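You operate a simulated robot arm through the tools that you are given. There is no shell and no other tool.

Carry out the task below with a simulated two-armed robot. There is one attempt and no reset: what you move stays moved.

## Task
On the top of the pallet stack, fold the rag in half, so that its two long edges meet.

Only the result counts: the job must be done as asked and must still hold three seconds after the hand-in. Knocking over, shifting, dropping, spilling or breaking anything else fails it. Flat cloth is picked up by pressing the open fingertips on it (5 to 10 N) and closing them slowly along it; thin cloth reads only 2 to 8 mm in the jaws.

## Robot
Two 6-joint arms with two-finger parallel grippers on one trunk, on a base that drives. Base frame: it is fixed to the floor where the robot stands at the start and does not move with it; the origin is under the middle of the robot, x ahead of it, y to its left, z up. Lengths are in mm, angles in degrees, forces in N, time in s.
The left shoulder is at the start at [280, 185, 930], the right one opposite. With the tool pointing down near the work surface each hand reaches from about 160 to 860 mm from the robot's upright axis, wherever it stands, measured 20 degrees to its own side. Places, roughly: rag [3500, 500, 500]; top of the pallet stack [3300, 500, 500]. Payload 1.57 kg a hand.
The tool frame of a hand sits at the grasp point between the pads (the TCP): z along the fingers, y along the line on which they close. The tips reach 30 mm beyond it. The gripper opens to 80 mm. The fingers are 17 mm wide and 12 mm thick; the gripper's body (40 by 82 mm) begins 80 mm behind the TCP.
Orientation is that of the tool frame in the base frame, as [roll, pitch, yaw] about the fixed x, y, z axes, in that order (R = Rz(yaw) Ry(pitch) Rx(roll)). With the fingers straight down and closing along the base's y, the tool's x points along the base's -x, its y along +y and its z along -z.

## Interface
- The arms move only by the tool apply_moves. It takes "left_targets", "right_targets" or both (then of equal length, played together; a hand with none holds still); each is a list of rows, each a list of 7 numbers: the shift along the tool's x, y, z in mm, then the turn, a rotation vector about the tool's x, y, z in rad, then the closure, from 0 (fully open) to 1 (shut). In form: [[x, y, z, wx, wy, wz, jaw], ...]. A call has 1 to 20 rows; each row shifts and turns the commanded pose from where the row before left it, along the tool's axes as they then stand. A row lasts 0.2 s, in which the tool goes at most 50 mm and 8.6 degrees; a call with a longer step from one row to the next is refused whole, and so is a gripper value outside its range. Where a pose cannot be reached the arm comes as near as it can. A force on the tool above 40 N (or 10 N above the force at the start of the call, whichever is more), or a blocked arm, ends the call early, and 0.2 s more pass. The fingers move at their own pace (about 153 mm/s each) and stop on an object; they squeeze with about 27 N. The grip force told is the motor's: it shows also when the fingers shut on nothing. Time passes only in rows, and 0.2 s behind the last, so rows that do not move let the fingers close. It gives the time, the measured TCP pose, the force on the tool (base axes), the opening and the grip force at its end, in the units of the frame above (readings bear some noise), with the torque about the TCP (base axes, N m) and any sound that the robot's microphone picked up.
- Cameras (640 x 400 px; columns grow to the right, rows downward): "scene" is now at [241, -1.6, 1375.5]; the picture's right is [-0.04, -1.00, 0.00], its down [-0.70, 0.03, -0.71] and it looks along [0.71, -0.03, -0.70] (base axes); focal length 260 px, centre (320, 200). "left" rides on the left gripper at [72, 7, -122] in its tool frame; the picture's right is [-0.09, 1.00, 0.00], its down [-0.84, -0.08, -0.54] and it looks along [-0.54, -0.05, 0.84] (tool axes); focal length 238 px, centre (320, 200). "right" rides on the right gripper at [72, -7, -122] in its tool frame; the picture's right is [0.09, 1.00, 0.00], its down [-0.84, 0.08, -0.54] and it looks along [-0.54, 0.05, 0.84] (tool axes); focal length 238 px, centre (320, 200). There is no depth. A picture from a camera that has moved, and an enlarged one, comes with that camera's place and axes in the base frame and with its lens.
- grab_frame(camera): a new picture of that camera. No time passes.
- slide_trunk(by): slides the trunk up (or, below 0, down) by that many mm; the arms and the scene camera ride with it, the base frame stays. It gives what a move gives, with no picture.
- roll_base(legs): drives the robot by 1 to 6 legs, each [ahead, turn to the left] in mm and degrees, along the robot's own axes; the way and the turn of a leg run together, so that a leg with both is an arc; at most 1500 mm and 180 degrees a leg. The arms and the cameras ride along, it lands a little off, and it stops where it bumps. It gives what a move gives.
- pan_tilt(pan, tilt): turns the head with the scene camera to pan (to the left, within 86 degrees either way) and tilt (down, from -29 to 69), counted from straight ahead of the robot. It gives what a move gives.
- zoom(camera, box): a new picture of the part [left, top, right, bottom] of that camera's present view, enlarged. No time passes.
- close_job(): hands the job in; it is judged then, once.

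Nothing tells you exact positions but the pictures and the camera data. Unless the task says otherwise, let go and move clear before handing in.

The tools are called after ">>>" as a command line: name --argument value ..., lists and objects as JSON in quotes. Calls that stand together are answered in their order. apply_moves: Moves the arms, as the interface text tells. Its arguments: {"type":"object","properties":{"left_targets":{"type":"array","items":{"type":"array","items":{"type":"number"}}},"right_targets":{"type":"array","items":{"type":"array","items":{"type":"number"}}}},"required":[]} The other tools are called the same way: slide_trunk (by) slides the trunk up or down; roll_base (legs) drives the base; pan_tilt (pan, tilt) turns the head that bears the scene camera; grab_frame (camera) takes a picture; zoom (camera, box) takes an enlarged picture of a part of a camera's view; close_job () hands the job in.

At the start:

```text
clock: 0.0
left_eef_pos: [565.2, 229.3, 649.5]
left_tcp_rot: [-180.0, 0.0, -179.9]
left_contact_force: [0.6, 0.8, -0.5]
left_wrist_torque: [-0.01, 0.02, 0.0]
left_width: 80.1
left_grasp_force: 0.0
right_eef_pos: [553.4, -255.3, 651.9]
right_tcp_rot: [179.9, -0.1, -180.0]
right_contact_force: [-0.2, 0.0, -0.6]
right_wrist_torque: [0.02, 0.02, -0.01]
right_width: 80.1
right_grasp_force: 0.1
trunk travel left (down, up): [-625.0, 365.0]
robot x, y, heading: [-1.2, 0.9, -0.1]
head pan, tilt: [-2.2, 44.6]
```

scene: 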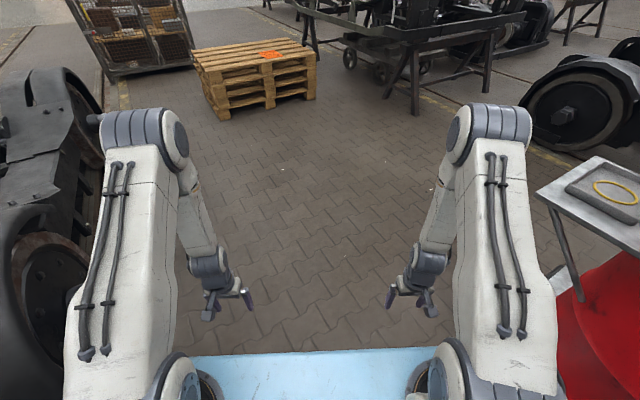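
right: 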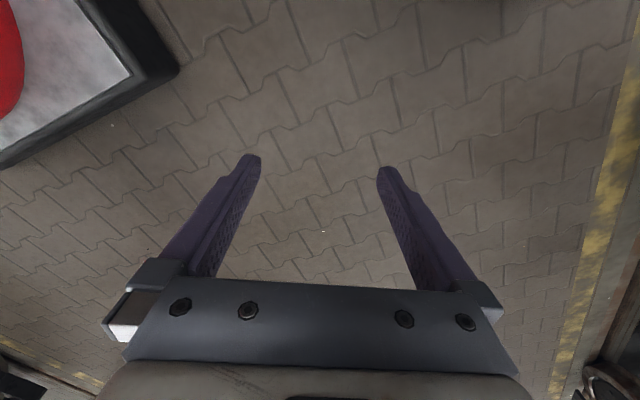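
left: 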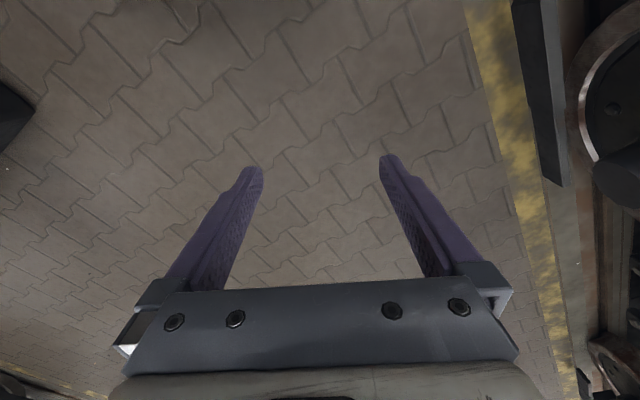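

The pallet stack with an orange rag on top is ahead and to the left, around x 3.3 m. I'll look closer at it before driving.

>>> zoom --camera "scene" --box '[170, 20, 350, 132]'

>>> pan_tilt --pan 8 --tilt 22

>>> grab_frame --camera "scene"

```text
3.56 times, centred on (260, 76) of scene
camera zoom: at [241.0, -1.6, 1375.5], right [-0.04, -1.0, 0.0], down [-0.7, 0.03, -0.71], along [0.71, -0.03, -0.7], focal length 925 px, centre (533, 641)
```

zoom: 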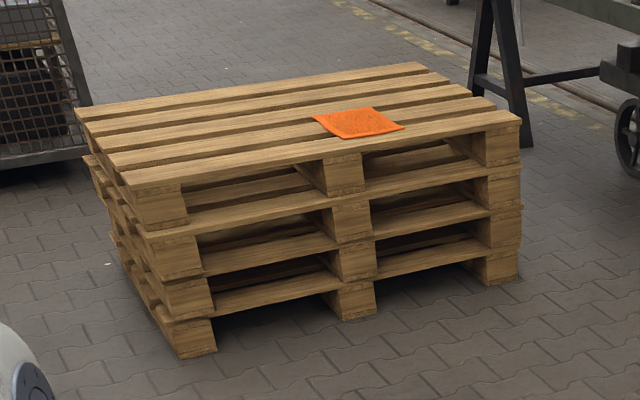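

```text
clock: 0.9
left_eef_pos: [564.4, 229.5, 650.9]
left_tcp_rot: [-180.0, 0.0, -179.9]
left_contact_force: [0.2, 0.7, 0.3]
left_wrist_torque: [0.02, 0.01, 0.01]
left_width: 80.0
left_grasp_force: 0.1
right_eef_pos: [553.0, -255.1, 652.3]
right_tcp_rot: [-180.0, -0.1, 179.9]
right_contact_force: [0.6, -0.7, -0.2]
right_wrist_torque: [0.01, 0.03, -0.01]
right_width: 80.2
right_grasp_force: 0.0
trunk travel left (down, up): [-625.0, 365.0]
robot x, y, heading: [-1.3, -1.9, 0.2]
head pan, tilt: [8.0, 22.0]
```

```text
taken
camera scene: at [251.3, 14.5, 1410.3], right [0.14, -0.99, 0.0], down [-0.37, -0.05, -0.93], along [0.92, 0.13, -0.38], focal length 260 px, centre (320, 200)
```

scene: 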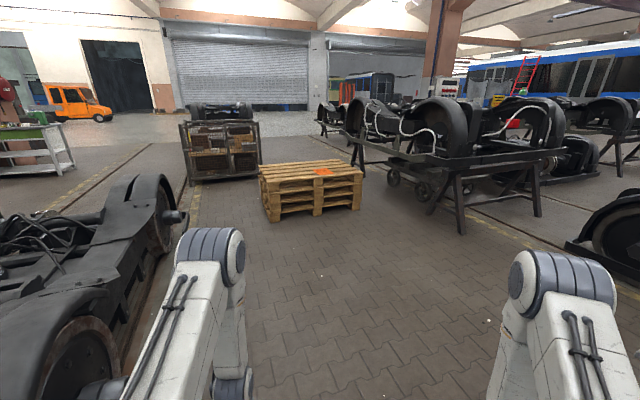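

The stack's near long side faces me with its top rotated about 27° relative to my heading; the rag is roughly 200 x 255 mm with long edges running away from the near side. I'll check the robot's own base footprint by looking straight down.

>>> pan_tilt --pan 0 --tilt 69

>>> grab_frame --camera "scene"

```text
clock: 2.0
left_eef_pos: [564.9, 230.0, 650.0]
left_tcp_rot: [180.0, 0.0, -179.9]
left_contact_force: [0.8, -0.5, 0.1]
left_wrist_torque: [0.02, 0.06, -0.01]
left_width: 80.1
left_grasp_force: 0.0
right_eef_pos: [552.8, -255.9, 652.0]
right_tcp_rot: [-179.9, 0.1, 180.0]
right_contact_force: [0.0, 0.3, 0.1]
right_wrist_torque: [0.01, -0.03, -0.05]
right_width: 80.0
right_grasp_force: 0.1
trunk travel left (down, up): [-625.0, 365.0]
robot x, y, heading: [-3.4, -0.9, -0.1]
head pan, tilt: [0.0, 68.8]
```

```text
taken
camera scene: at [215.4, 1.6, 1346.1], right [0.0, -1.0, 0.0], down [-0.93, 0.0, -0.36], along [0.36, 0.0, -0.93], focal length 260 px, centre (320, 200)
```

scene: 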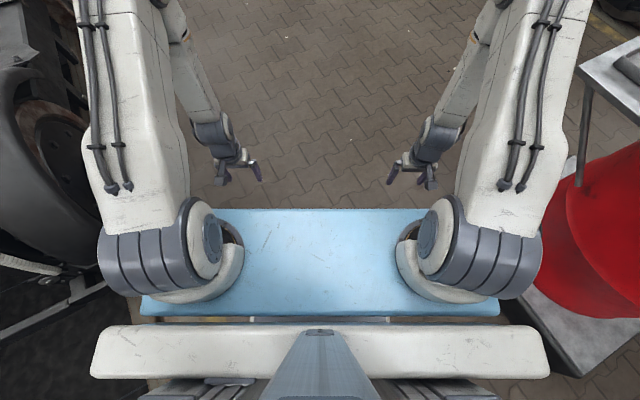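

The blue plate may be the shoulder mount or the base deck; I'll slide the trunk a bit to find out whether it rides with the camera.

>>> slide_trunk --by 200

>>> grab_frame --camera "scene"

```text
clock: 4.2
left_eef_pos: [563.9, 228.4, 849.5]
left_tcp_rot: [-179.9, 0.0, -180.0]
left_contact_force: [-0.1, -0.5, 1.1]
left_wrist_torque: [-0.01, 0.02, 0.03]
left_width: 80.1
left_grasp_force: 0.1
right_eef_pos: [552.7, -255.1, 852.1]
right_tcp_rot: [180.0, 0.0, -179.9]
right_contact_force: [0.4, -0.4, 0.0]
right_wrist_torque: [-0.02, -0.02, 0.01]
right_width: 79.8
right_grasp_force: 0.0
trunk travel left (down, up): [-825.0, 165.0]
robot x, y, heading: [-2.5, -2.0, -0.1]
head pan, tilt: [0.0, 68.8]
```

```text
taken
camera scene: at [215.4, 1.6, 1546.0], right [0.0, -1.0, 0.0], down [-0.93, 0.0, -0.36], along [0.36, 0.0, -0.93], focal length 260 px, centre (320, 200)
```

scene: 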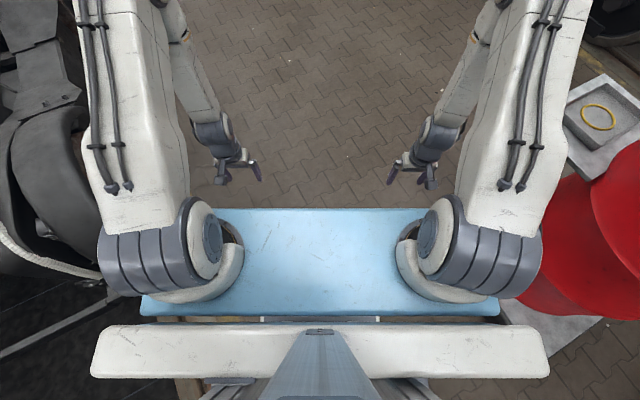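

The plate rides with the trunk, so the base is hidden below. I'll lower the trunk to look past the plate at the base, then raise it again.

>>> slide_trunk --by -600

>>> grab_frame --camera "scene"

>>> grab_frame --camera "left"

```text
refused: -600 is not a number from -400 to 400
```

```text
taken
camera scene: at [215.4, 1.6, 1546.0], right [0.0, -1.0, 0.0], down [-0.93, 0.0, -0.36], along [0.36, 0.0, -0.93], focal length 260 px, centre (320, 200)
```

scene: 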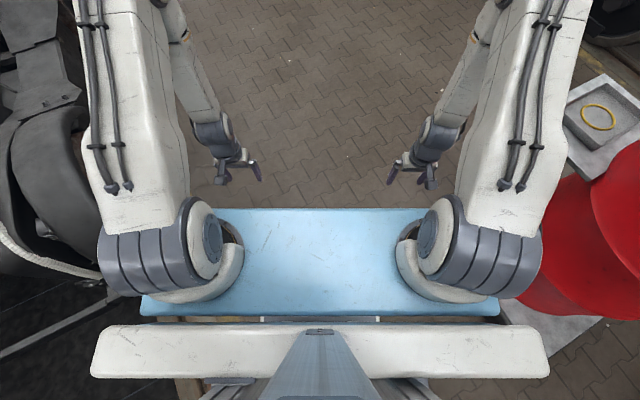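

```text
taken
camera left: at [491.7, 236.0, 973.1], right [0.09, 1.0, 0.0], down [0.84, -0.08, 0.54], along [0.54, -0.05, -0.84], focal length 238 px, centre (320, 200)
```

left: 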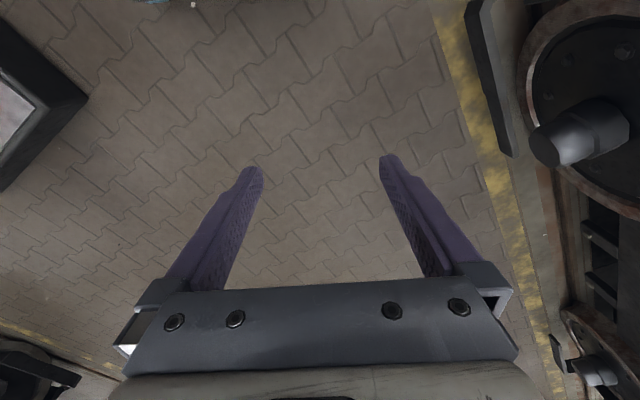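

The trunk slides at most 400 mm per call. I'll lower it by 400 and 200 to see the base below the plate.

>>> slide_trunk --by -400

>>> slide_trunk --by -200

>>> grab_frame --camera "scene"

>>> grab_frame --camera "right"

```text
clock: 8.0
left_eef_pos: [564.6, 228.8, 450.3]
left_tcp_rot: [180.0, 0.0, 179.9]
left_contact_force: [0.0, -0.2, -1.4]
left_wrist_torque: [-0.02, -0.02, 0.01]
left_width: 80.2
left_grasp_force: 0.1
right_eef_pos: [551.4, -254.4, 451.4]
right_tcp_rot: [179.9, 0.0, 179.9]
right_contact_force: [1.1, 1.4, 0.1]
right_wrist_torque: [0.03, -0.01, 0.02]
right_width: 80.0
right_grasp_force: 0.0
trunk travel left (down, up): [-425.0, 565.0]
robot x, y, heading: [3.5, -0.2, 0.3]
head pan, tilt: [0.0, 68.8]
```

```text
clock: 10.2
left_eef_pos: [564.6, 230.2, 250.6]
left_tcp_rot: [180.0, -0.1, -179.9]
left_contact_force: [0.4, -0.2, 0.1]
left_wrist_torque: [-0.03, 0.01, 0.0]
left_width: 80.0
left_grasp_force: 0.0
right_eef_pos: [552.5, -254.8, 251.7]
right_tcp_rot: [-180.0, 0.0, -179.9]
right_contact_force: [0.4, -0.4, -0.3]
right_wrist_torque: [-0.04, -0.03, -0.02]
right_width: 80.1
right_grasp_force: 0.0
trunk travel left (down, up): [-225.0, 765.0]
robot x, y, heading: [1.8, -1.2, 0.0]
head pan, tilt: [0.0, 68.8]
```

```text
taken
camera scene: at [215.3, 1.6, 946.1], right [0.0, -1.0, 0.0], down [-0.93, 0.0, -0.36], along [0.36, 0.0, -0.93], focal length 260 px, centre (320, 200)
```

scene: 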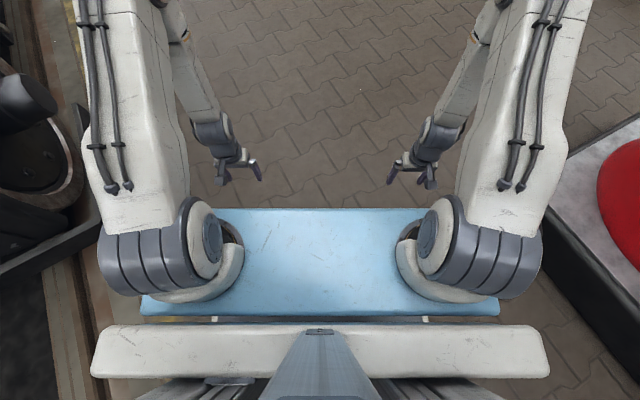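

```text
taken
camera right: at [481.7, -261.8, 373.4], right [-0.09, 1.0, 0.0], down [0.84, 0.08, 0.54], along [0.54, 0.05, -0.84], focal length 238 px, centre (320, 200)
```

right: 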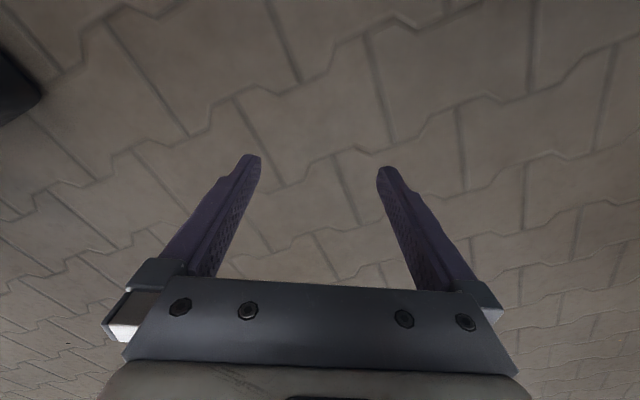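

No base is visible ahead of x≈430 at the floor. I'll tilt the right hand backward to find the actual base front.

>>> apply_moves --right_targets '[[0, 0, 0, 0, 0.14, 0, 0], [0, 0, 0, 0, 0.14, 0, 0], [0, 0, 0, 0, 0.14, 0, 0], [0, 0, 0, 0, 0.14, 0, 0], [0, 0, 0, 0, 0.14, 0, 0]]'

>>> grab_frame --camera "right"

```text
clock: 11.4
left_eef_pos: [563.9, 229.3, 251.2]
left_tcp_rot: [180.0, 0.0, 180.0]
left_contact_force: [0.0, 0.0, 0.2]
left_wrist_torque: [0.02, -0.02, 0.02]
left_width: 80.0
left_grasp_force: 0.0
right_eef_pos: [554.2, -250.7, 253.2]
right_tcp_rot: [178.5, -37.3, -179.2]
right_contact_force: [-0.7, -1.0, -0.2]
right_wrist_torque: [0.03, -0.01, -0.02]
right_width: 79.9
right_grasp_force: 0.1
right hand out of reach, approached as far as the arm can: row 1
trunk travel left (down, up): [-225.0, 765.0]
robot x, y, heading: [1.8, 0.0, -0.2]
head pan, tilt: [0.0, 68.8]
```

```text
taken
camera right: at [570.9, -259.9, 392.1], right [-0.07, 0.99, 0.08], down [0.99, 0.08, -0.07], along [-0.08, 0.07, -0.99], focal length 238 px, centre (320, 200)
```

right: 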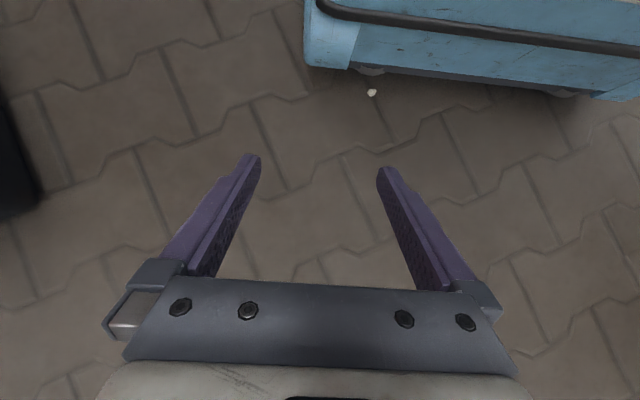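

Base front is at about x≈345 and half-width ≈275, so I can get the robot axis to ~400 mm from the stack edge. I'll straighten the right hand, raise the trunk, and drive to a standoff point facing the stack squarely.

>>> apply_moves --right_targets '[[0, 0, 0, 0, -0.14, 0, 0], [0, 0, 0, 0, -0.14, 0, 0], [0, 0, 0, 0, -0.14, 0, 0], [0, 0, 0, 0, -0.14, 0, 0], [0, 0, 0, 0, -0.14, 0, 0]]'

>>> slide_trunk --by 400

>>> slide_trunk --by 200

>>> pan_tilt --pan 0 --tilt 35

>>> roll_base --legs '[[0, -9.9], [1010, 0], [1010, 0], [0, 37.2]]'

>>> grab_frame --camera "scene"

```text
clock: 12.6
left_eef_pos: [564.4, 229.2, 250.5]
left_tcp_rot: [-179.9, 0.1, -180.0]
left_contact_force: [0.0, -0.3, 1.0]
left_wrist_torque: [0.0, -0.04, -0.02]
left_width: 80.1
left_grasp_force: 0.1
right_eef_pos: [553.4, -250.4, 251.2]
right_tcp_rot: [178.8, 3.0, 179.9]
right_contact_force: [0.7, -0.2, -0.9]
right_wrist_torque: [0.0, -0.01, -0.02]
right_width: 79.8
right_grasp_force: 0.0
trunk travel left (down, up): [-225.0, 765.0]
robot x, y, heading: [1.2, -2.3, 0.0]
head pan, tilt: [0.0, 68.8]
```

```text
clock: 16.4
left_eef_pos: [564.1, 229.7, 649.8]
left_tcp_rot: [180.0, 0.1, 179.9]
left_contact_force: [0.2, 0.3, -0.2]
left_wrist_torque: [0.0, 0.0, -0.02]
left_width: 80.0
left_grasp_force: 0.0
right_eef_pos: [553.6, -250.0, 651.5]
right_tcp_rot: [178.7, 2.9, 179.8]
right_contact_force: [0.1, 0.9, -0.7]
right_wrist_torque: [-0.03, -0.03, 0.01]
right_width: 80.0
right_grasp_force: 0.0
trunk travel left (down, up): [-625.0, 365.0]
robot x, y, heading: [-0.3, 0.8, -0.1]
head pan, tilt: [0.0, 68.8]
```

```text
clock: 18.6
left_eef_pos: [563.8, 227.6, 849.7]
left_tcp_rot: [180.0, 0.0, 180.0]
left_contact_force: [0.2, 0.0, -0.3]
left_wrist_torque: [0.02, 0.01, 0.03]
left_width: 80.2
left_grasp_force: 0.1
right_eef_pos: [553.6, -249.8, 851.2]
right_tcp_rot: [178.8, 3.0, 179.8]
right_contact_force: [-0.3, -0.2, -0.1]
right_wrist_torque: [-0.03, -0.02, 0.0]
right_width: 80.1
right_grasp_force: 0.0
trunk travel left (down, up): [-825.0, 165.0]
robot x, y, heading: [3.2, -0.6, 0.1]
head pan, tilt: [0.0, 68.8]
```

```text
clock: 19.6
left_eef_pos: [564.3, 230.1, 849.7]
left_tcp_rot: [180.0, 0.1, 180.0]
left_contact_force: [0.0, -0.8, 0.1]
left_wrist_torque: [-0.02, 0.02, -0.03]
left_width: 80.1
left_grasp_force: 0.1
right_eef_pos: [553.2, -249.7, 850.5]
right_tcp_rot: [178.7, 2.9, 179.8]
right_contact_force: [0.7, -0.3, 0.3]
right_wrist_torque: [0.01, -0.01, -0.02]
right_width: 80.1
right_grasp_force: 0.1
trunk travel left (down, up): [-825.0, 165.0]
robot x, y, heading: [1.2, 0.3, -0.0]
head pan, tilt: [0.0, 35.0]
```

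```text
clock: 32.1
left_eef_pos: [2395.4, 100.6, 852.4]
left_tcp_rot: [180.0, -0.1, -152.5]
left_contact_force: [0.7, -0.2, 0.4]
left_wrist_torque: [0.01, 0.03, 0.01]
left_width: 79.9
left_grasp_force: 0.0
right_eef_pos: [2608.1, -329.3, 850.7]
right_tcp_rot: [178.8, 2.9, -152.7]
right_contact_force: [0.0, -0.2, -0.4]
right_wrist_torque: [0.01, 0.02, -0.01]
right_width: 80.0
right_grasp_force: 0.1
trunk travel left (down, up): [-825.0, 165.0]
robot x, y, heading: [2002.5, -364.6, 27.5]
head pan, tilt: [0.0, 35.0]
```

```text
taken
camera scene: at [2220.9, -247.2, 1589.7], right [0.46, -0.89, 0.0], down [-0.51, -0.27, -0.82], along [0.73, 0.38, -0.57], focal length 260 px, centre (320, 200)
```

scene: 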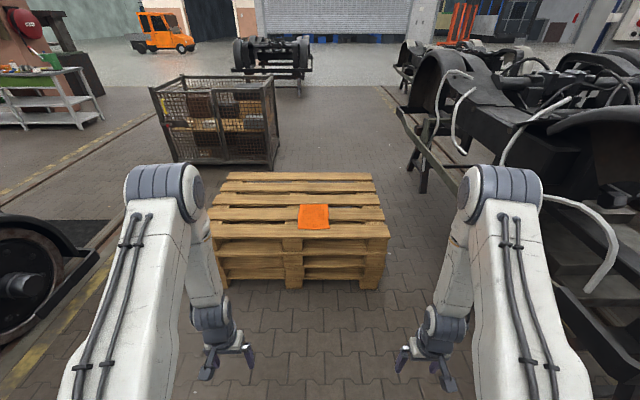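

I'm now facing the stack nearly square, with the orange rag near its near edge. I'll zoom in to measure.

>>> zoom --camera "scene" --box '[200, 165, 400, 290]'

>>> zoom --camera "scene" --box '[280, 190, 360, 240]'

```text
3.20 times, centred on (300, 228) of scene
camera zoom: at [2220.9, -247.2, 1589.7], right [0.46, -0.89, 0.0], down [-0.51, -0.27, -0.82], along [0.73, 0.38, -0.57], focal length 832 px, centre (384, 112)
```

zoom: 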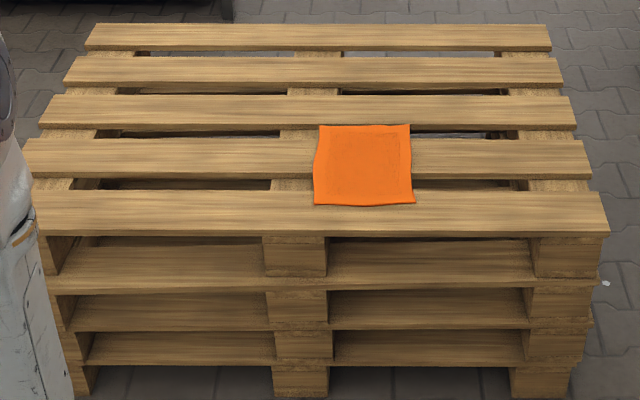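

```text
8.00 times, centred on (320, 215) of scene
camera zoom: at [2220.9, -247.2, 1589.7], right [0.46, -0.89, 0.0], down [-0.51, -0.27, -0.82], along [0.73, 0.38, -0.57], focal length 2081 px, centre (320, 80)
```

zoom: 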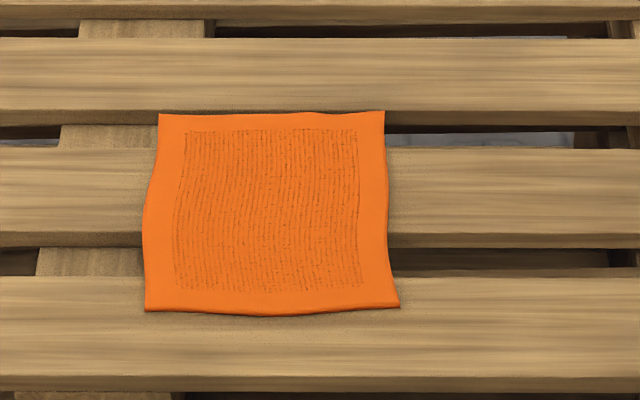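

The stack top is at z≈503 with its near edge ~1413 mm ahead of my axis; the rag is ~200 wide by ~268 deep, so the long edges run away from me, and it spans two slat gaps. I'll drive most of the remaining way, keeping the rag slightly left of centre, then re-measure.

>>> roll_base --legs '[[0, -1.5], [850, 0], [0, 1.5]]'

>>> pan_tilt --pan 0 --tilt 60

>>> grab_frame --camera "scene"

```text
clock: 37.3
left_eef_pos: [3170.0, 453.5, 850.2]
left_tcp_rot: [180.0, 0.0, -154.0]
left_contact_force: [-0.3, 0.0, -0.1]
left_wrist_torque: [0.05, -0.01, -0.01]
left_width: 79.8
left_grasp_force: 0.0
right_eef_pos: [3371.4, 17.2, 851.1]
right_tcp_rot: [178.8, 3.0, -154.2]
right_contact_force: [0.2, 0.3, 0.2]
right_wrist_torque: [0.02, -0.03, -0.03]
right_width: 79.9
right_grasp_force: 0.2
trunk travel left (down, up): [-825.0, 165.0]
robot x, y, heading: [2764.9, -3.1, 26.0]
head pan, tilt: [0.0, 35.0]
```

```text
clock: 38.2
left_eef_pos: [3170.9, 453.0, 849.9]
left_tcp_rot: [-180.0, -0.1, -154.0]
left_contact_force: [0.0, 0.5, -0.1]
left_wrist_torque: [0.04, -0.01, 0.0]
left_width: 80.3
left_grasp_force: 0.1
right_eef_pos: [3372.0, 16.7, 851.3]
right_tcp_rot: [178.8, 2.9, -154.1]
right_contact_force: [0.1, 0.8, 0.4]
right_wrist_torque: [-0.01, -0.01, 0.01]
right_width: 80.2
right_grasp_force: 0.0
trunk travel left (down, up): [-825.0, 165.0]
robot x, y, heading: [2761.8, -0.6, 26.2]
head pan, tilt: [0.0, 60.0]
```

```text
taken
camera scene: at [2967.7, 100.3, 1555.5], right [0.44, -0.9, 0.0], down [-0.78, -0.38, -0.5], along [0.45, 0.22, -0.87], focal length 260 px, centre (320, 200)
```

scene: 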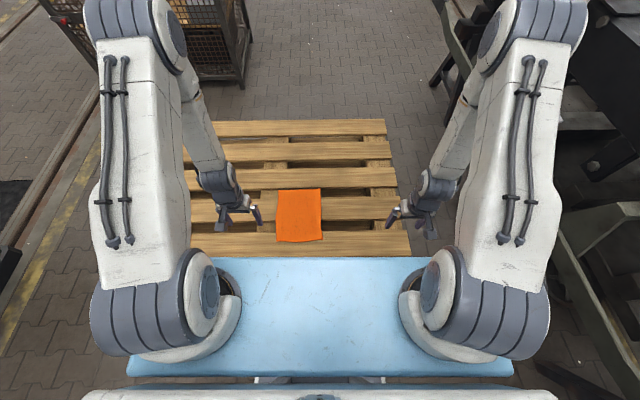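

I'm close now; the rag sits just beyond my shoulder plate. I'll zoom in to measure the rag, slats and my alignment.

>>> zoom --camera "scene" --box '[180, 110, 430, 266]'

>>> zoom --camera "scene" --box '[250, 175, 350, 255]'

>>> grab_frame --camera "left"

>>> grab_frame --camera "right"

```text
2.56 times, centred on (305, 188) of scene
camera zoom: at [2967.7, 100.3, 1555.5], right [0.44, -0.9, 0.0], down [-0.78, -0.38, -0.5], along [0.45, 0.22, -0.87], focal length 666 px, centre (358, 231)
```

zoom: 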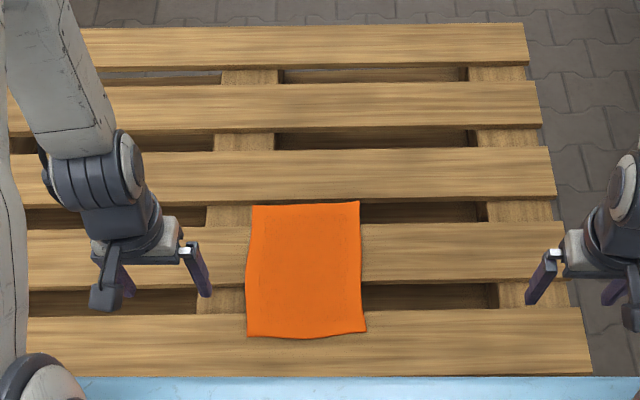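

```text
5.00 times, centred on (300, 215) of scene
camera zoom: at [2967.7, 100.3, 1555.5], right [0.44, -0.9, 0.0], down [-0.78, -0.38, -0.5], along [0.45, 0.22, -0.87], focal length 1301 px, centre (420, 125)
```

zoom: 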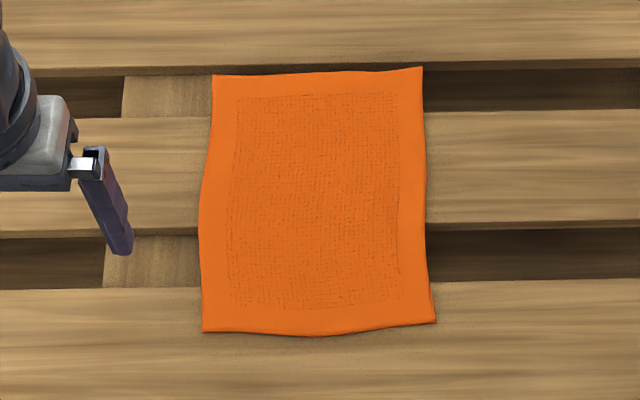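

```text
taken
camera left: at [3102.5, 427.3, 973.2], right [-0.36, 0.93, 0.0], down [0.79, 0.3, 0.54], along [0.51, 0.19, -0.84], focal length 238 px, centre (320, 200)
```

left: 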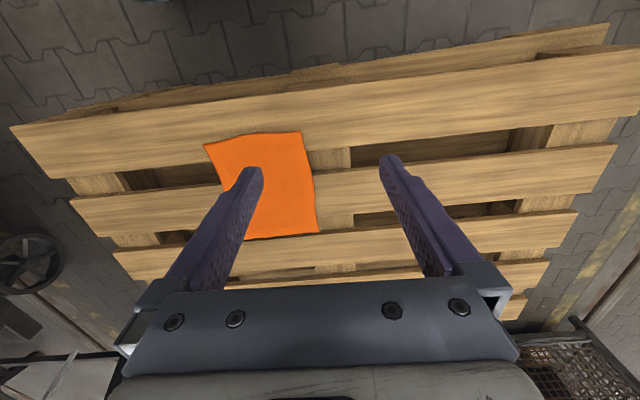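

```text
taken
camera right: at [3306.2, -25.2, 968.7], right [-0.52, 0.85, 0.02], down [0.7, 0.41, 0.59], along [0.49, 0.32, -0.81], focal length 238 px, centre (320, 200)
```

right: 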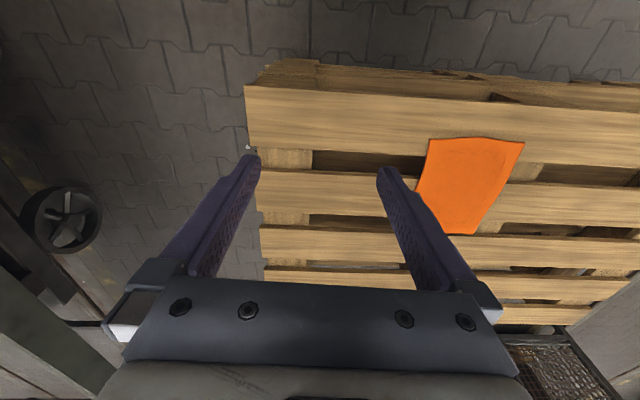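

The rag measures 200 x 260 mm; near stack edge is ~560 mm from my axis. I'll turn 1.4° left to square up and advance 145 mm, then re-measure.

>>> roll_base --legs '[[0, 1.4], [145, 0]]'

>>> grab_frame --camera "scene"

>>> grab_frame --camera "right"

>>> grab_frame --camera "left"

```text
clock: 39.9
left_eef_pos: [3286.7, 527.2, 851.0]
left_tcp_rot: [180.0, 0.0, -152.6]
left_contact_force: [-1.3, 0.1, 0.6]
left_wrist_torque: [-0.02, -0.04, 0.04]
left_width: 80.2
left_grasp_force: 0.1
right_eef_pos: [3497.0, 97.5, 850.2]
right_tcp_rot: [178.9, 2.9, -152.7]
right_contact_force: [-0.1, -0.1, -0.5]
right_wrist_torque: [0.02, 0.01, -0.02]
right_width: 80.1
right_grasp_force: 0.1
trunk travel left (down, up): [-825.0, 165.0]
robot x, y, heading: [2888.4, 66.1, 27.4]
head pan, tilt: [0.0, 60.0]
```

```text
taken
camera scene: at [3091.9, 170.8, 1555.5], right [0.46, -0.89, 0.0], down [-0.77, -0.4, -0.5], along [0.44, 0.23, -0.87], focal length 260 px, centre (320, 200)
```

scene: 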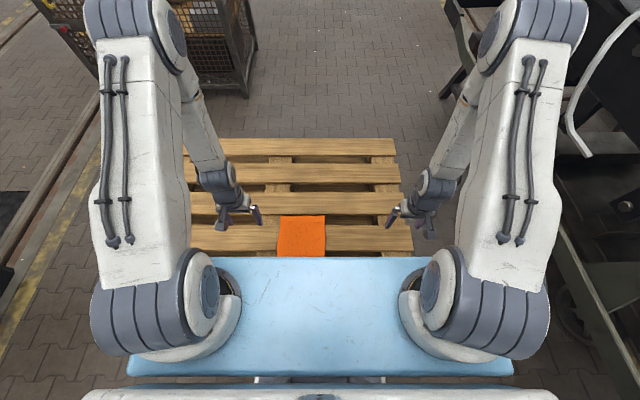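

```text
taken
camera right: at [3433.3, 53.0, 968.9], right [-0.54, 0.84, 0.02], down [0.69, 0.43, 0.59], along [0.49, 0.33, -0.81], focal length 238 px, centre (320, 200)
```

right: 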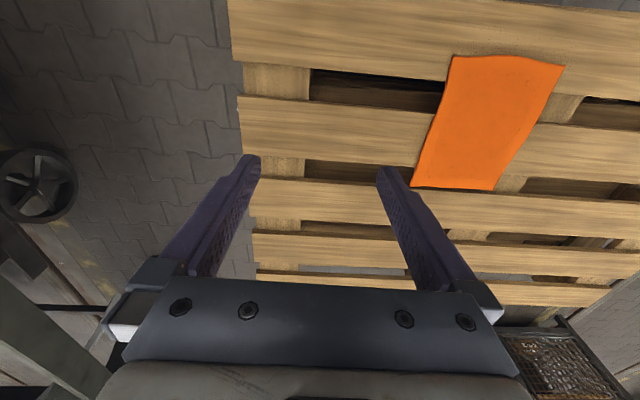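

```text
taken
camera left: at [3219.5, 500.8, 973.4], right [-0.38, 0.93, 0.0], down [0.78, 0.32, 0.54], along [0.5, 0.2, -0.84], focal length 238 px, centre (320, 200)
```

left: 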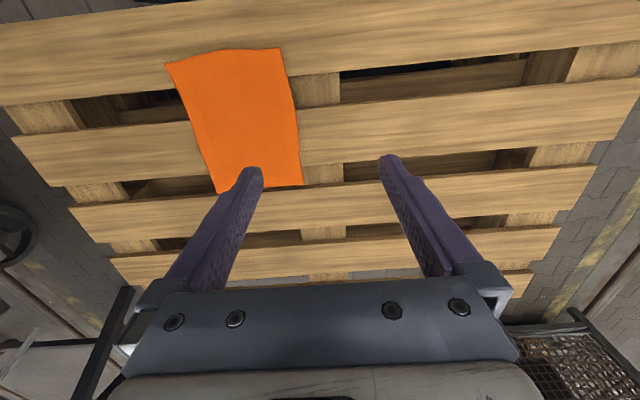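

The plate hides the near part of the rag. I'll lower the trunk 250 mm (tips still ~65 mm above the deck) for a better view and arm posture.

>>> slide_trunk --by -250

>>> pan_tilt --pan 0 --tilt 62

>>> grab_frame --camera "scene"

>>> zoom --camera "scene" --box '[230, 145, 390, 265]'

```text
clock: 42.5
left_eef_pos: [3288.1, 528.4, 599.8]
left_tcp_rot: [-179.9, 0.0, -152.5]
left_contact_force: [0.2, 0.2, 0.6]
left_wrist_torque: [0.0, 0.0, -0.03]
left_width: 80.0
left_grasp_force: 0.0
right_eef_pos: [3497.9, 98.7, 601.1]
right_tcp_rot: [178.8, 2.9, -152.8]
right_contact_force: [-0.6, -0.1, 0.3]
right_wrist_torque: [0.02, 0.0, 0.0]
right_width: 80.0
right_grasp_force: 0.1
trunk travel left (down, up): [-575.0, 415.0]
robot x, y, heading: [2894.4, 63.1, 27.3]
head pan, tilt: [0.0, 60.0]
```

```text
clock: 43.1
left_eef_pos: [3288.0, 529.2, 600.8]
left_tcp_rot: [179.9, 0.1, -152.6]
left_contact_force: [0.2, -0.6, -0.3]
left_wrist_torque: [0.02, 0.02, -0.01]
left_width: 79.9
left_grasp_force: 0.0
right_eef_pos: [3497.8, 97.1, 599.4]
right_tcp_rot: [178.9, 2.9, -152.7]
right_contact_force: [-0.3, -0.4, 1.6]
right_wrist_torque: [-0.01, 0.01, 0.01]
right_width: 79.8
right_grasp_force: 0.1
trunk travel left (down, up): [-575.0, 415.0]
robot x, y, heading: [2890.6, 66.2, 27.3]
head pan, tilt: [0.0, 62.0]
```

```text
taken
camera scene: at [3090.3, 169.9, 1303.2], right [0.46, -0.89, 0.0], down [-0.78, -0.41, -0.47], along [0.42, 0.22, -0.88], focal length 260 px, centre (320, 200)
```

scene: 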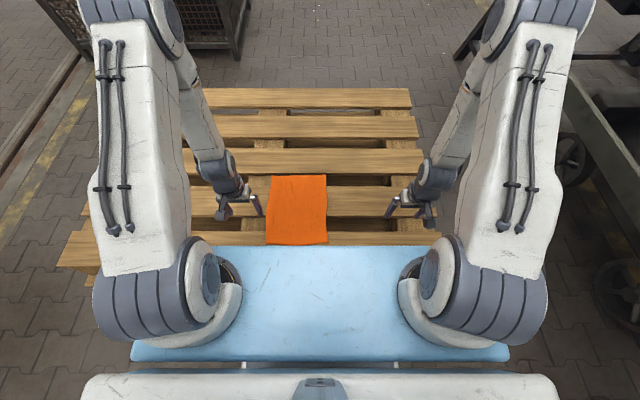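

```text
3.33 times, centred on (310, 205) of scene
camera zoom: at [3090.3, 169.9, 1303.2], right [0.46, -0.89, 0.0], down [-0.78, -0.41, -0.47], along [0.42, 0.22, -0.88], focal length 867 px, centre (353, 183)
```

zoom: 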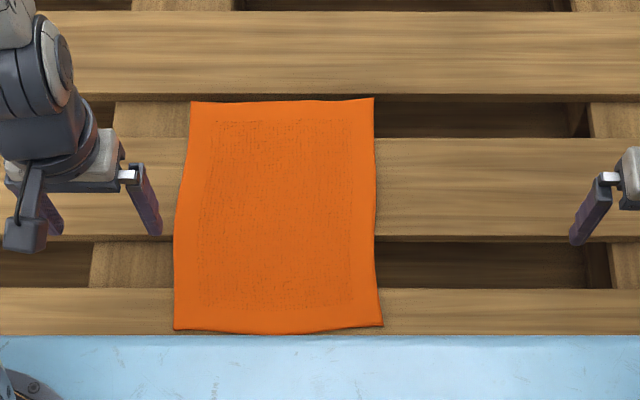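

The rag's right long edge runs along y≈-22 (robot frame) across two slat gaps (x≈532–589 and 702–763). Plan: with tools tilted, slip one finger under the right edge in each gap (left hand far, right hand near), then fold it over to the left edge. First the left hand goes to a hover above the far gap.

>>> apply_moves --left_targets '[[-23.9, -34.9, -4.3, 0, 0, 0, 0], [-23.9, -34.9, -4.3, 0, 0, 0, 0], [-23.9, -34.9, -4.3, 0, 0, 0, 0], [-23.9, -34.9, -4.3, 0, 0, 0, 0], [-23.9, -34.9, -4.3, 0, 0, 0, 0], [-23.9, -34.9, -4.3, 0, 0, 0, 0], [-23.9, -34.9, -4.3, 0, 0, 0, 0], [0, 0, 0, 0, 0, 0, 0]]'

>>> grab_frame --camera "scene"

>>> grab_frame --camera "left"

```text
clock: 44.9
left_eef_pos: [3547.9, 386.1, 634.0]
left_tcp_rot: [-180.0, 0.0, -152.6]
left_contact_force: [0.0, 0.5, -0.4]
left_wrist_torque: [0.01, 0.01, 0.02]
left_width: 79.9
left_grasp_force: 0.1
right_eef_pos: [3499.0, 96.7, 601.1]
right_tcp_rot: [178.8, 2.8, -152.8]
right_contact_force: [0.0, 0.2, -0.7]
right_wrist_torque: [0.01, 0.03, 0.01]
right_width: 80.2
right_grasp_force: 0.1
trunk travel left (down, up): [-575.0, 415.0]
robot x, y, heading: [2891.5, 68.9, 27.5]
head pan, tilt: [0.0, 62.0]
```

```text
taken
camera scene: at [3090.3, 169.9, 1303.2], right [0.46, -0.89, 0.0], down [-0.78, -0.41, -0.47], along [0.42, 0.22, -0.88], focal length 260 px, centre (320, 200)
```

scene: 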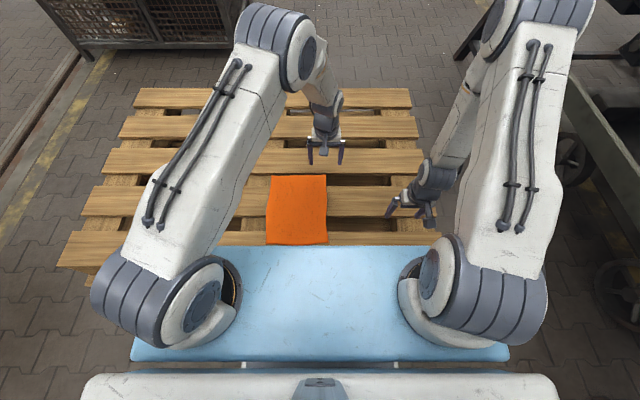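

```text
taken
camera left: at [3480.6, 358.9, 756.0], right [-0.38, 0.93, 0.0], down [0.78, 0.32, 0.54], along [0.5, 0.2, -0.84], focal length 238 px, centre (320, 200)
```

left: 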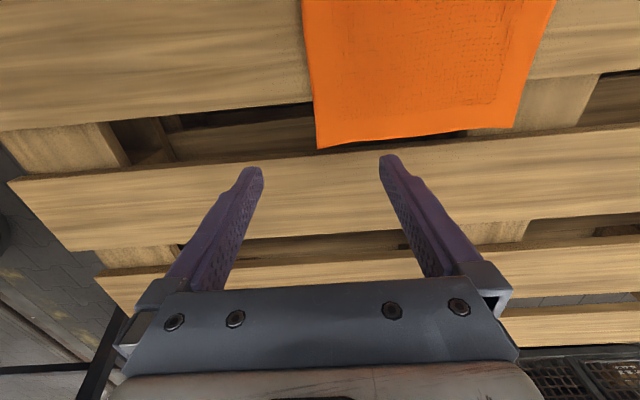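

The left hand reaches fine and sits over the far gap (gap ≈703–757, TCP x≈730). Now I tilt the left 25° and the right 40° (bodies to the right), and bring the right hand to a hover over the near gap at the right edge.

>>> apply_moves --left_targets '[[0, 0, 0, -0.109, 0, 0, 0], [0, 0, 0, -0.109, 0, 0, 0], [0, 0, 0, -0.109, 0, 0, 0], [0, 0, 0, -0.109, 0, 0, 0], [0, 0, 0, 0, 0, 0, 0], [0, 0, 0, 0, 0, 0, 0]]' --right_targets '[[0, 0, 0, 0.021, 0.049, 0, 0], [0, 0, 0, -0.1396, 0, 0, 0], [0, 0, 0, -0.1396, 0, 0, 0], [0, 0, 0, -0.1396, 0, 0, 0], [0, 0, 0, -0.1396, 0, 0, 0], [0, 0, 0, -0.1396, 0, 0, 0]]'

>>> grab_frame --camera "scene"

>>> grab_frame --camera "left"

```text
clock: 46.3
left_eef_pos: [3547.7, 387.6, 631.3]
left_tcp_rot: [154.8, 0.0, -152.7]
left_contact_force: [1.0, -0.3, 1.1]
left_wrist_torque: [-0.05, -0.02, 0.01]
left_width: 79.7
left_grasp_force: 0.2
right_eef_pos: [3498.7, 98.2, 602.1]
right_tcp_rot: [146.0, 0.9, -152.9]
right_contact_force: [0.3, -0.7, 0.8]
right_wrist_torque: [0.0, 0.0, 0.05]
right_width: 79.9
right_grasp_force: 0.0
right hand out of reach, approached as far as the arm can: row 2, 3
trunk travel left (down, up): [-575.0, 415.0]
robot x, y, heading: [2890.9, 66.9, 27.5]
head pan, tilt: [0.0, 62.0]
```

```text
taken
camera scene: at [3090.2, 170.1, 1303.2], right [0.46, -0.89, 0.0], down [-0.78, -0.41, -0.47], along [0.42, 0.22, -0.88], focal length 260 px, centre (320, 200)
```

scene: 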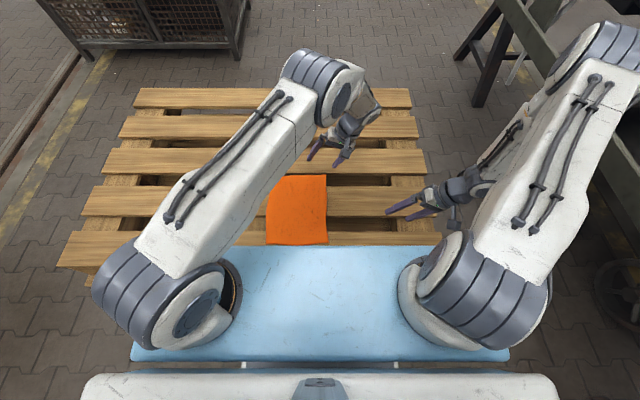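

```text
taken
camera left: at [3504.7, 314.5, 746.0], right [-0.33, 0.84, 0.42], down [0.88, 0.12, 0.46], along [0.34, 0.52, -0.78], focal length 238 px, centre (320, 200)
```

left: 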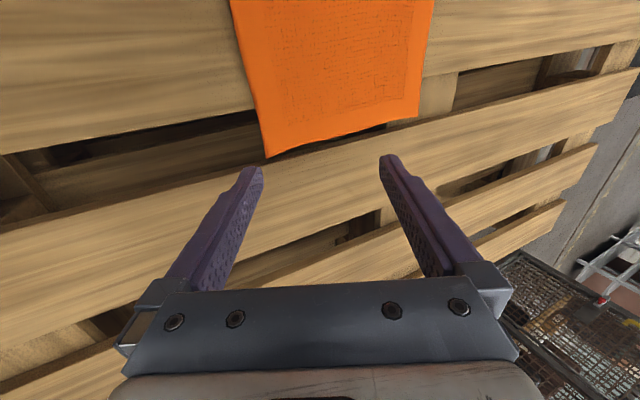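

Left tilt reached 25°, right about 34°. Now I move the right hand left to hover over the near gap.

>>> apply_moves --right_targets '[[-1.4, 37.2, 20.7, 0, 0, 0, 0], [-1.4, 37.2, 20.7, 0, 0, 0, 0], [-1.4, 37.2, 20.7, 0, 0, 0, 0], [-1.4, 37.2, 20.7, 0, 0, 0, 0], [-1.4, 37.2, 20.7, 0, 0, 0, 0], [0, 0, 0, 0, 0, 0, 0]]'

>>> grab_frame --camera "scene"

>>> grab_frame --camera "right"

```text
clock: 47.7
left_eef_pos: [3549.2, 386.8, 631.5]
left_tcp_rot: [155.0, 0.0, -152.6]
left_contact_force: [-0.4, 0.6, 0.8]
left_wrist_torque: [0.02, -0.03, 0.02]
left_width: 80.0
left_grasp_force: 0.1
right_eef_pos: [3410.4, 291.7, 622.3]
right_tcp_rot: [145.9, 1.0, -153.0]
right_contact_force: [-0.8, -0.3, 0.5]
right_wrist_torque: [0.01, 0.01, 0.02]
right_width: 80.3
right_grasp_force: 0.0
trunk travel left (down, up): [-575.0, 415.0]
robot x, y, heading: [2892.2, 66.4, 27.7]
head pan, tilt: [0.0, 62.0]
```

```text
taken
camera scene: at [3090.3, 169.9, 1303.2], right [0.46, -0.89, 0.0], down [-0.78, -0.41, -0.47], along [0.42, 0.22, -0.88], focal length 260 px, centre (320, 200)
```

scene: 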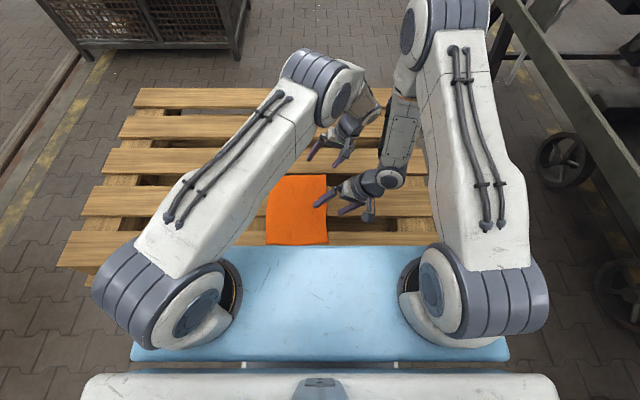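

```text
taken
camera right: at [3378.4, 192.8, 718.2], right [-0.47, 0.69, 0.56], down [0.85, 0.16, 0.51], along [0.26, 0.71, -0.66], focal length 238 px, centre (320, 200)
```

right: 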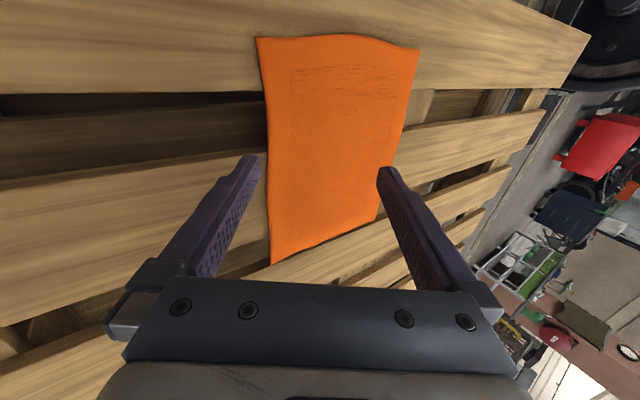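

Both hands hover correctly: near gap is x≈534–588, far gap ≈703–757, right edge y≈-24. I'll descend 70 mm with both and check.

>>> apply_moves --left_targets '[[0.3, -10.5, 20.9, 0, 0, 0, 0], [0.3, -10.5, 20.9, 0, 0, 0, 0], [0.3, -10.5, 20.9, 0, 0, 0, 0], [0, 0, 0, 0, 0, 0, 0]]' --right_targets '[[1.2, -9.0, 22.1, 0, 0, 0, 0], [1.2, -9.0, 22.1, 0, 0, 0, 0], [1.2, -9.0, 22.1, 0, 0, 0, 0], [0, 0, 0, 0, 0, 0, 0]]'

>>> grab_frame --camera "right"

>>> grab_frame --camera "left"

>>> zoom --camera "scene" --box '[240, 120, 420, 260]'

```text
clock: 48.5
left_eef_pos: [3550.4, 384.7, 567.2]
left_tcp_rot: [155.0, 0.0, -152.6]
left_contact_force: [0.3, -0.6, -0.3]
left_wrist_torque: [0.01, -0.01, -0.01]
left_width: 80.2
left_grasp_force: 0.1
right_eef_pos: [3402.0, 298.6, 558.4]
right_tcp_rot: [146.2, 1.0, -153.1]
right_contact_force: [0.2, -3.4, 13.5]
right_wrist_torque: [-0.5, -0.09, -0.05]
right_width: 76.0
right_grasp_force: 0.0
trunk travel left (down, up): [-575.0, 415.0]
robot x, y, heading: [2890.3, 65.6, 27.5]
head pan, tilt: [0.0, 62.0]
stopped in row 3 (right hand): the force on the tool passed its limit at 83 N (the readings are from after the stop); the commanded pose is now the measured one
```

```text
taken
camera right: at [3369.7, 199.1, 655.1], right [-0.47, 0.69, 0.55], down [0.85, 0.16, 0.51], along [0.26, 0.7, -0.66], focal length 238 px, centre (320, 200)
```

right: 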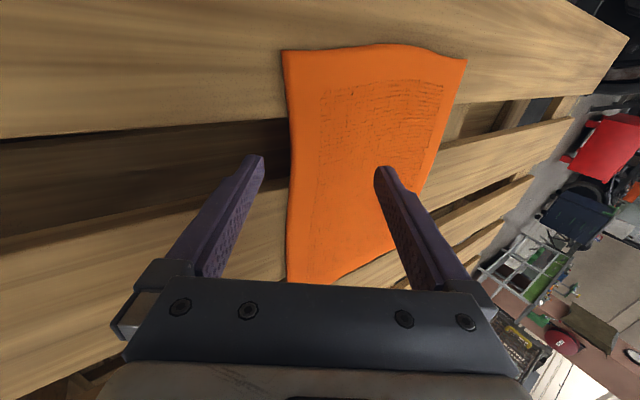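

```text
taken
camera left: at [3507.3, 311.5, 682.1], right [-0.33, 0.84, 0.42], down [0.88, 0.12, 0.46], along [0.34, 0.52, -0.78], focal length 238 px, centre (320, 200)
```

left: 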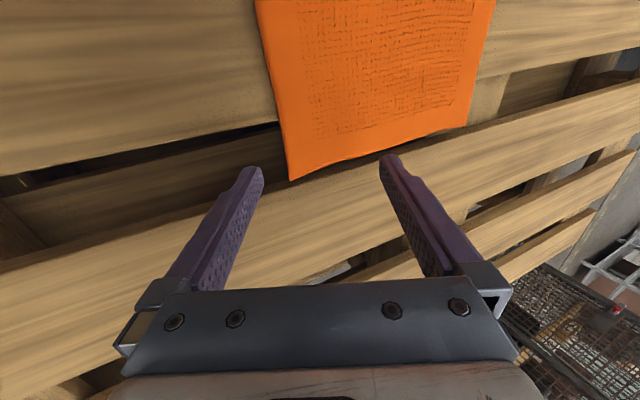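

```text
2.86 times, centred on (330, 190) of scene
camera zoom: at [3089.9, 169.6, 1303.6], right [0.46, -0.89, 0.0], down [-0.78, -0.41, -0.47], along [0.42, 0.22, -0.88], focal length 743 px, centre (291, 229)
```

zoom: 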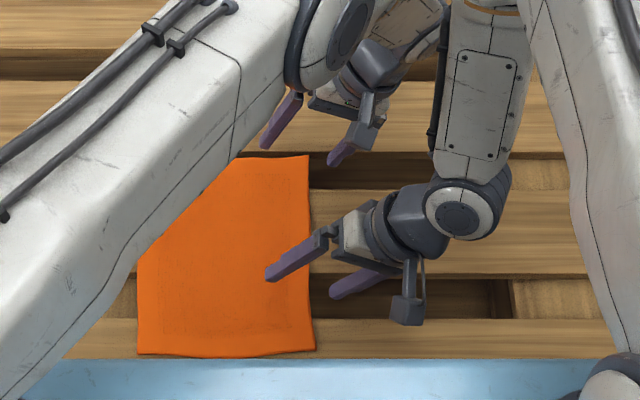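

The right outer fingertip met a solid surface at z≈504 over the apparent gap, so the deck behaves as flat and there is no room under the edge. I'll switch to a normal press-pinch with vertical tools: raise both hands and straighten them.

>>> apply_moves --left_targets '[[0, 12.7, -27.2, 0, 0, 0, 0], [0, 12.7, -27.2, 0, 0, 0, 0], [0, 0, 0, 0.109, 0, 0, 0], [0, 0, 0, 0.109, 0, 0, 0], [0, 0, 0, 0.109, 0, 0, 0], [0, 0, 0, 0.109, 0, 0, 0], [0, 0, 0, 0, 0, 0, 0]]' --right_targets '[[0, 16.8, -24.9, 0, 0, 0, 0], [0, 16.8, -24.9, 0, 0, 0, 0], [0, 0, 0, 0.118, 0, 0, 0], [0, 0, 0, 0.118, 0, 0, 0], [0, 0, 0, 0.118, 0, 0, 0], [0, 0, 0, 0.118, 0, 0, 0], [0, 0, 0, 0.118, 0.017, 0, 0]]'

>>> grab_frame --camera "scene"

>>> grab_frame --camera "right"

>>> grab_frame --camera "left"

```text
clock: 50.1
left_eef_pos: [3551.0, 388.8, 626.4]
left_tcp_rot: [-179.9, 0.1, -152.3]
left_contact_force: [-0.1, -0.1, 0.3]
left_wrist_torque: [-0.02, -0.03, -0.01]
left_width: 79.8
left_grasp_force: 0.2
right_eef_pos: [3404.0, 296.1, 618.0]
right_tcp_rot: [178.8, 0.5, -153.4]
right_contact_force: [0.2, 0.5, 0.2]
right_wrist_torque: [0.03, -0.01, -0.02]
right_width: 80.0
right_grasp_force: 0.0
trunk travel left (down, up): [-575.0, 415.0]
robot x, y, heading: [2892.7, 65.4, 27.5]
head pan, tilt: [0.0, 62.0]
```

```text
taken
camera scene: at [3090.4, 169.8, 1303.2], right [0.46, -0.89, 0.0], down [-0.78, -0.41, -0.47], along [0.42, 0.22, -0.88], focal length 260 px, centre (320, 200)
```

scene: 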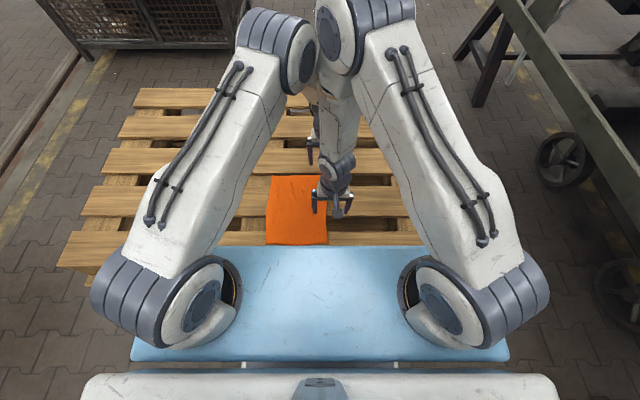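

```text
taken
camera right: at [3344.6, 254.6, 739.3], right [-0.53, 0.85, 0.02], down [0.71, 0.43, 0.55], along [0.46, 0.31, -0.83], focal length 238 px, centre (320, 200)
```

right: 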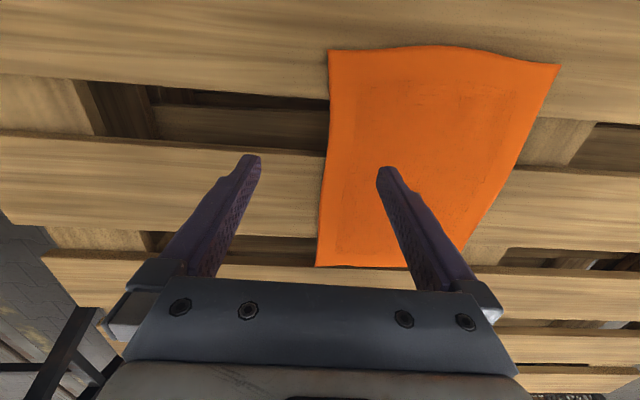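

```text
taken
camera left: at [3483.3, 360.3, 749.7], right [-0.38, 0.92, 0.0], down [0.78, 0.32, 0.54], along [0.5, 0.21, -0.84], focal length 238 px, centre (320, 200)
```

left: 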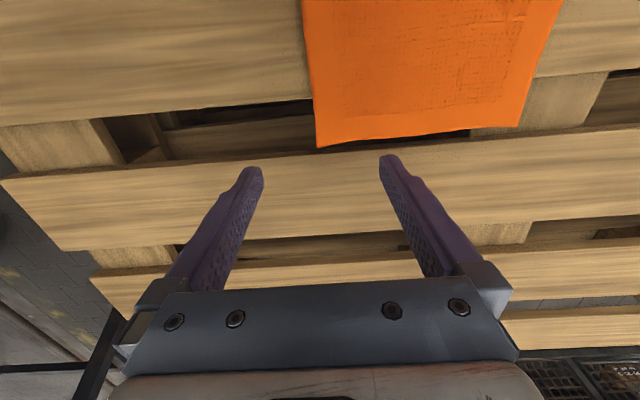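

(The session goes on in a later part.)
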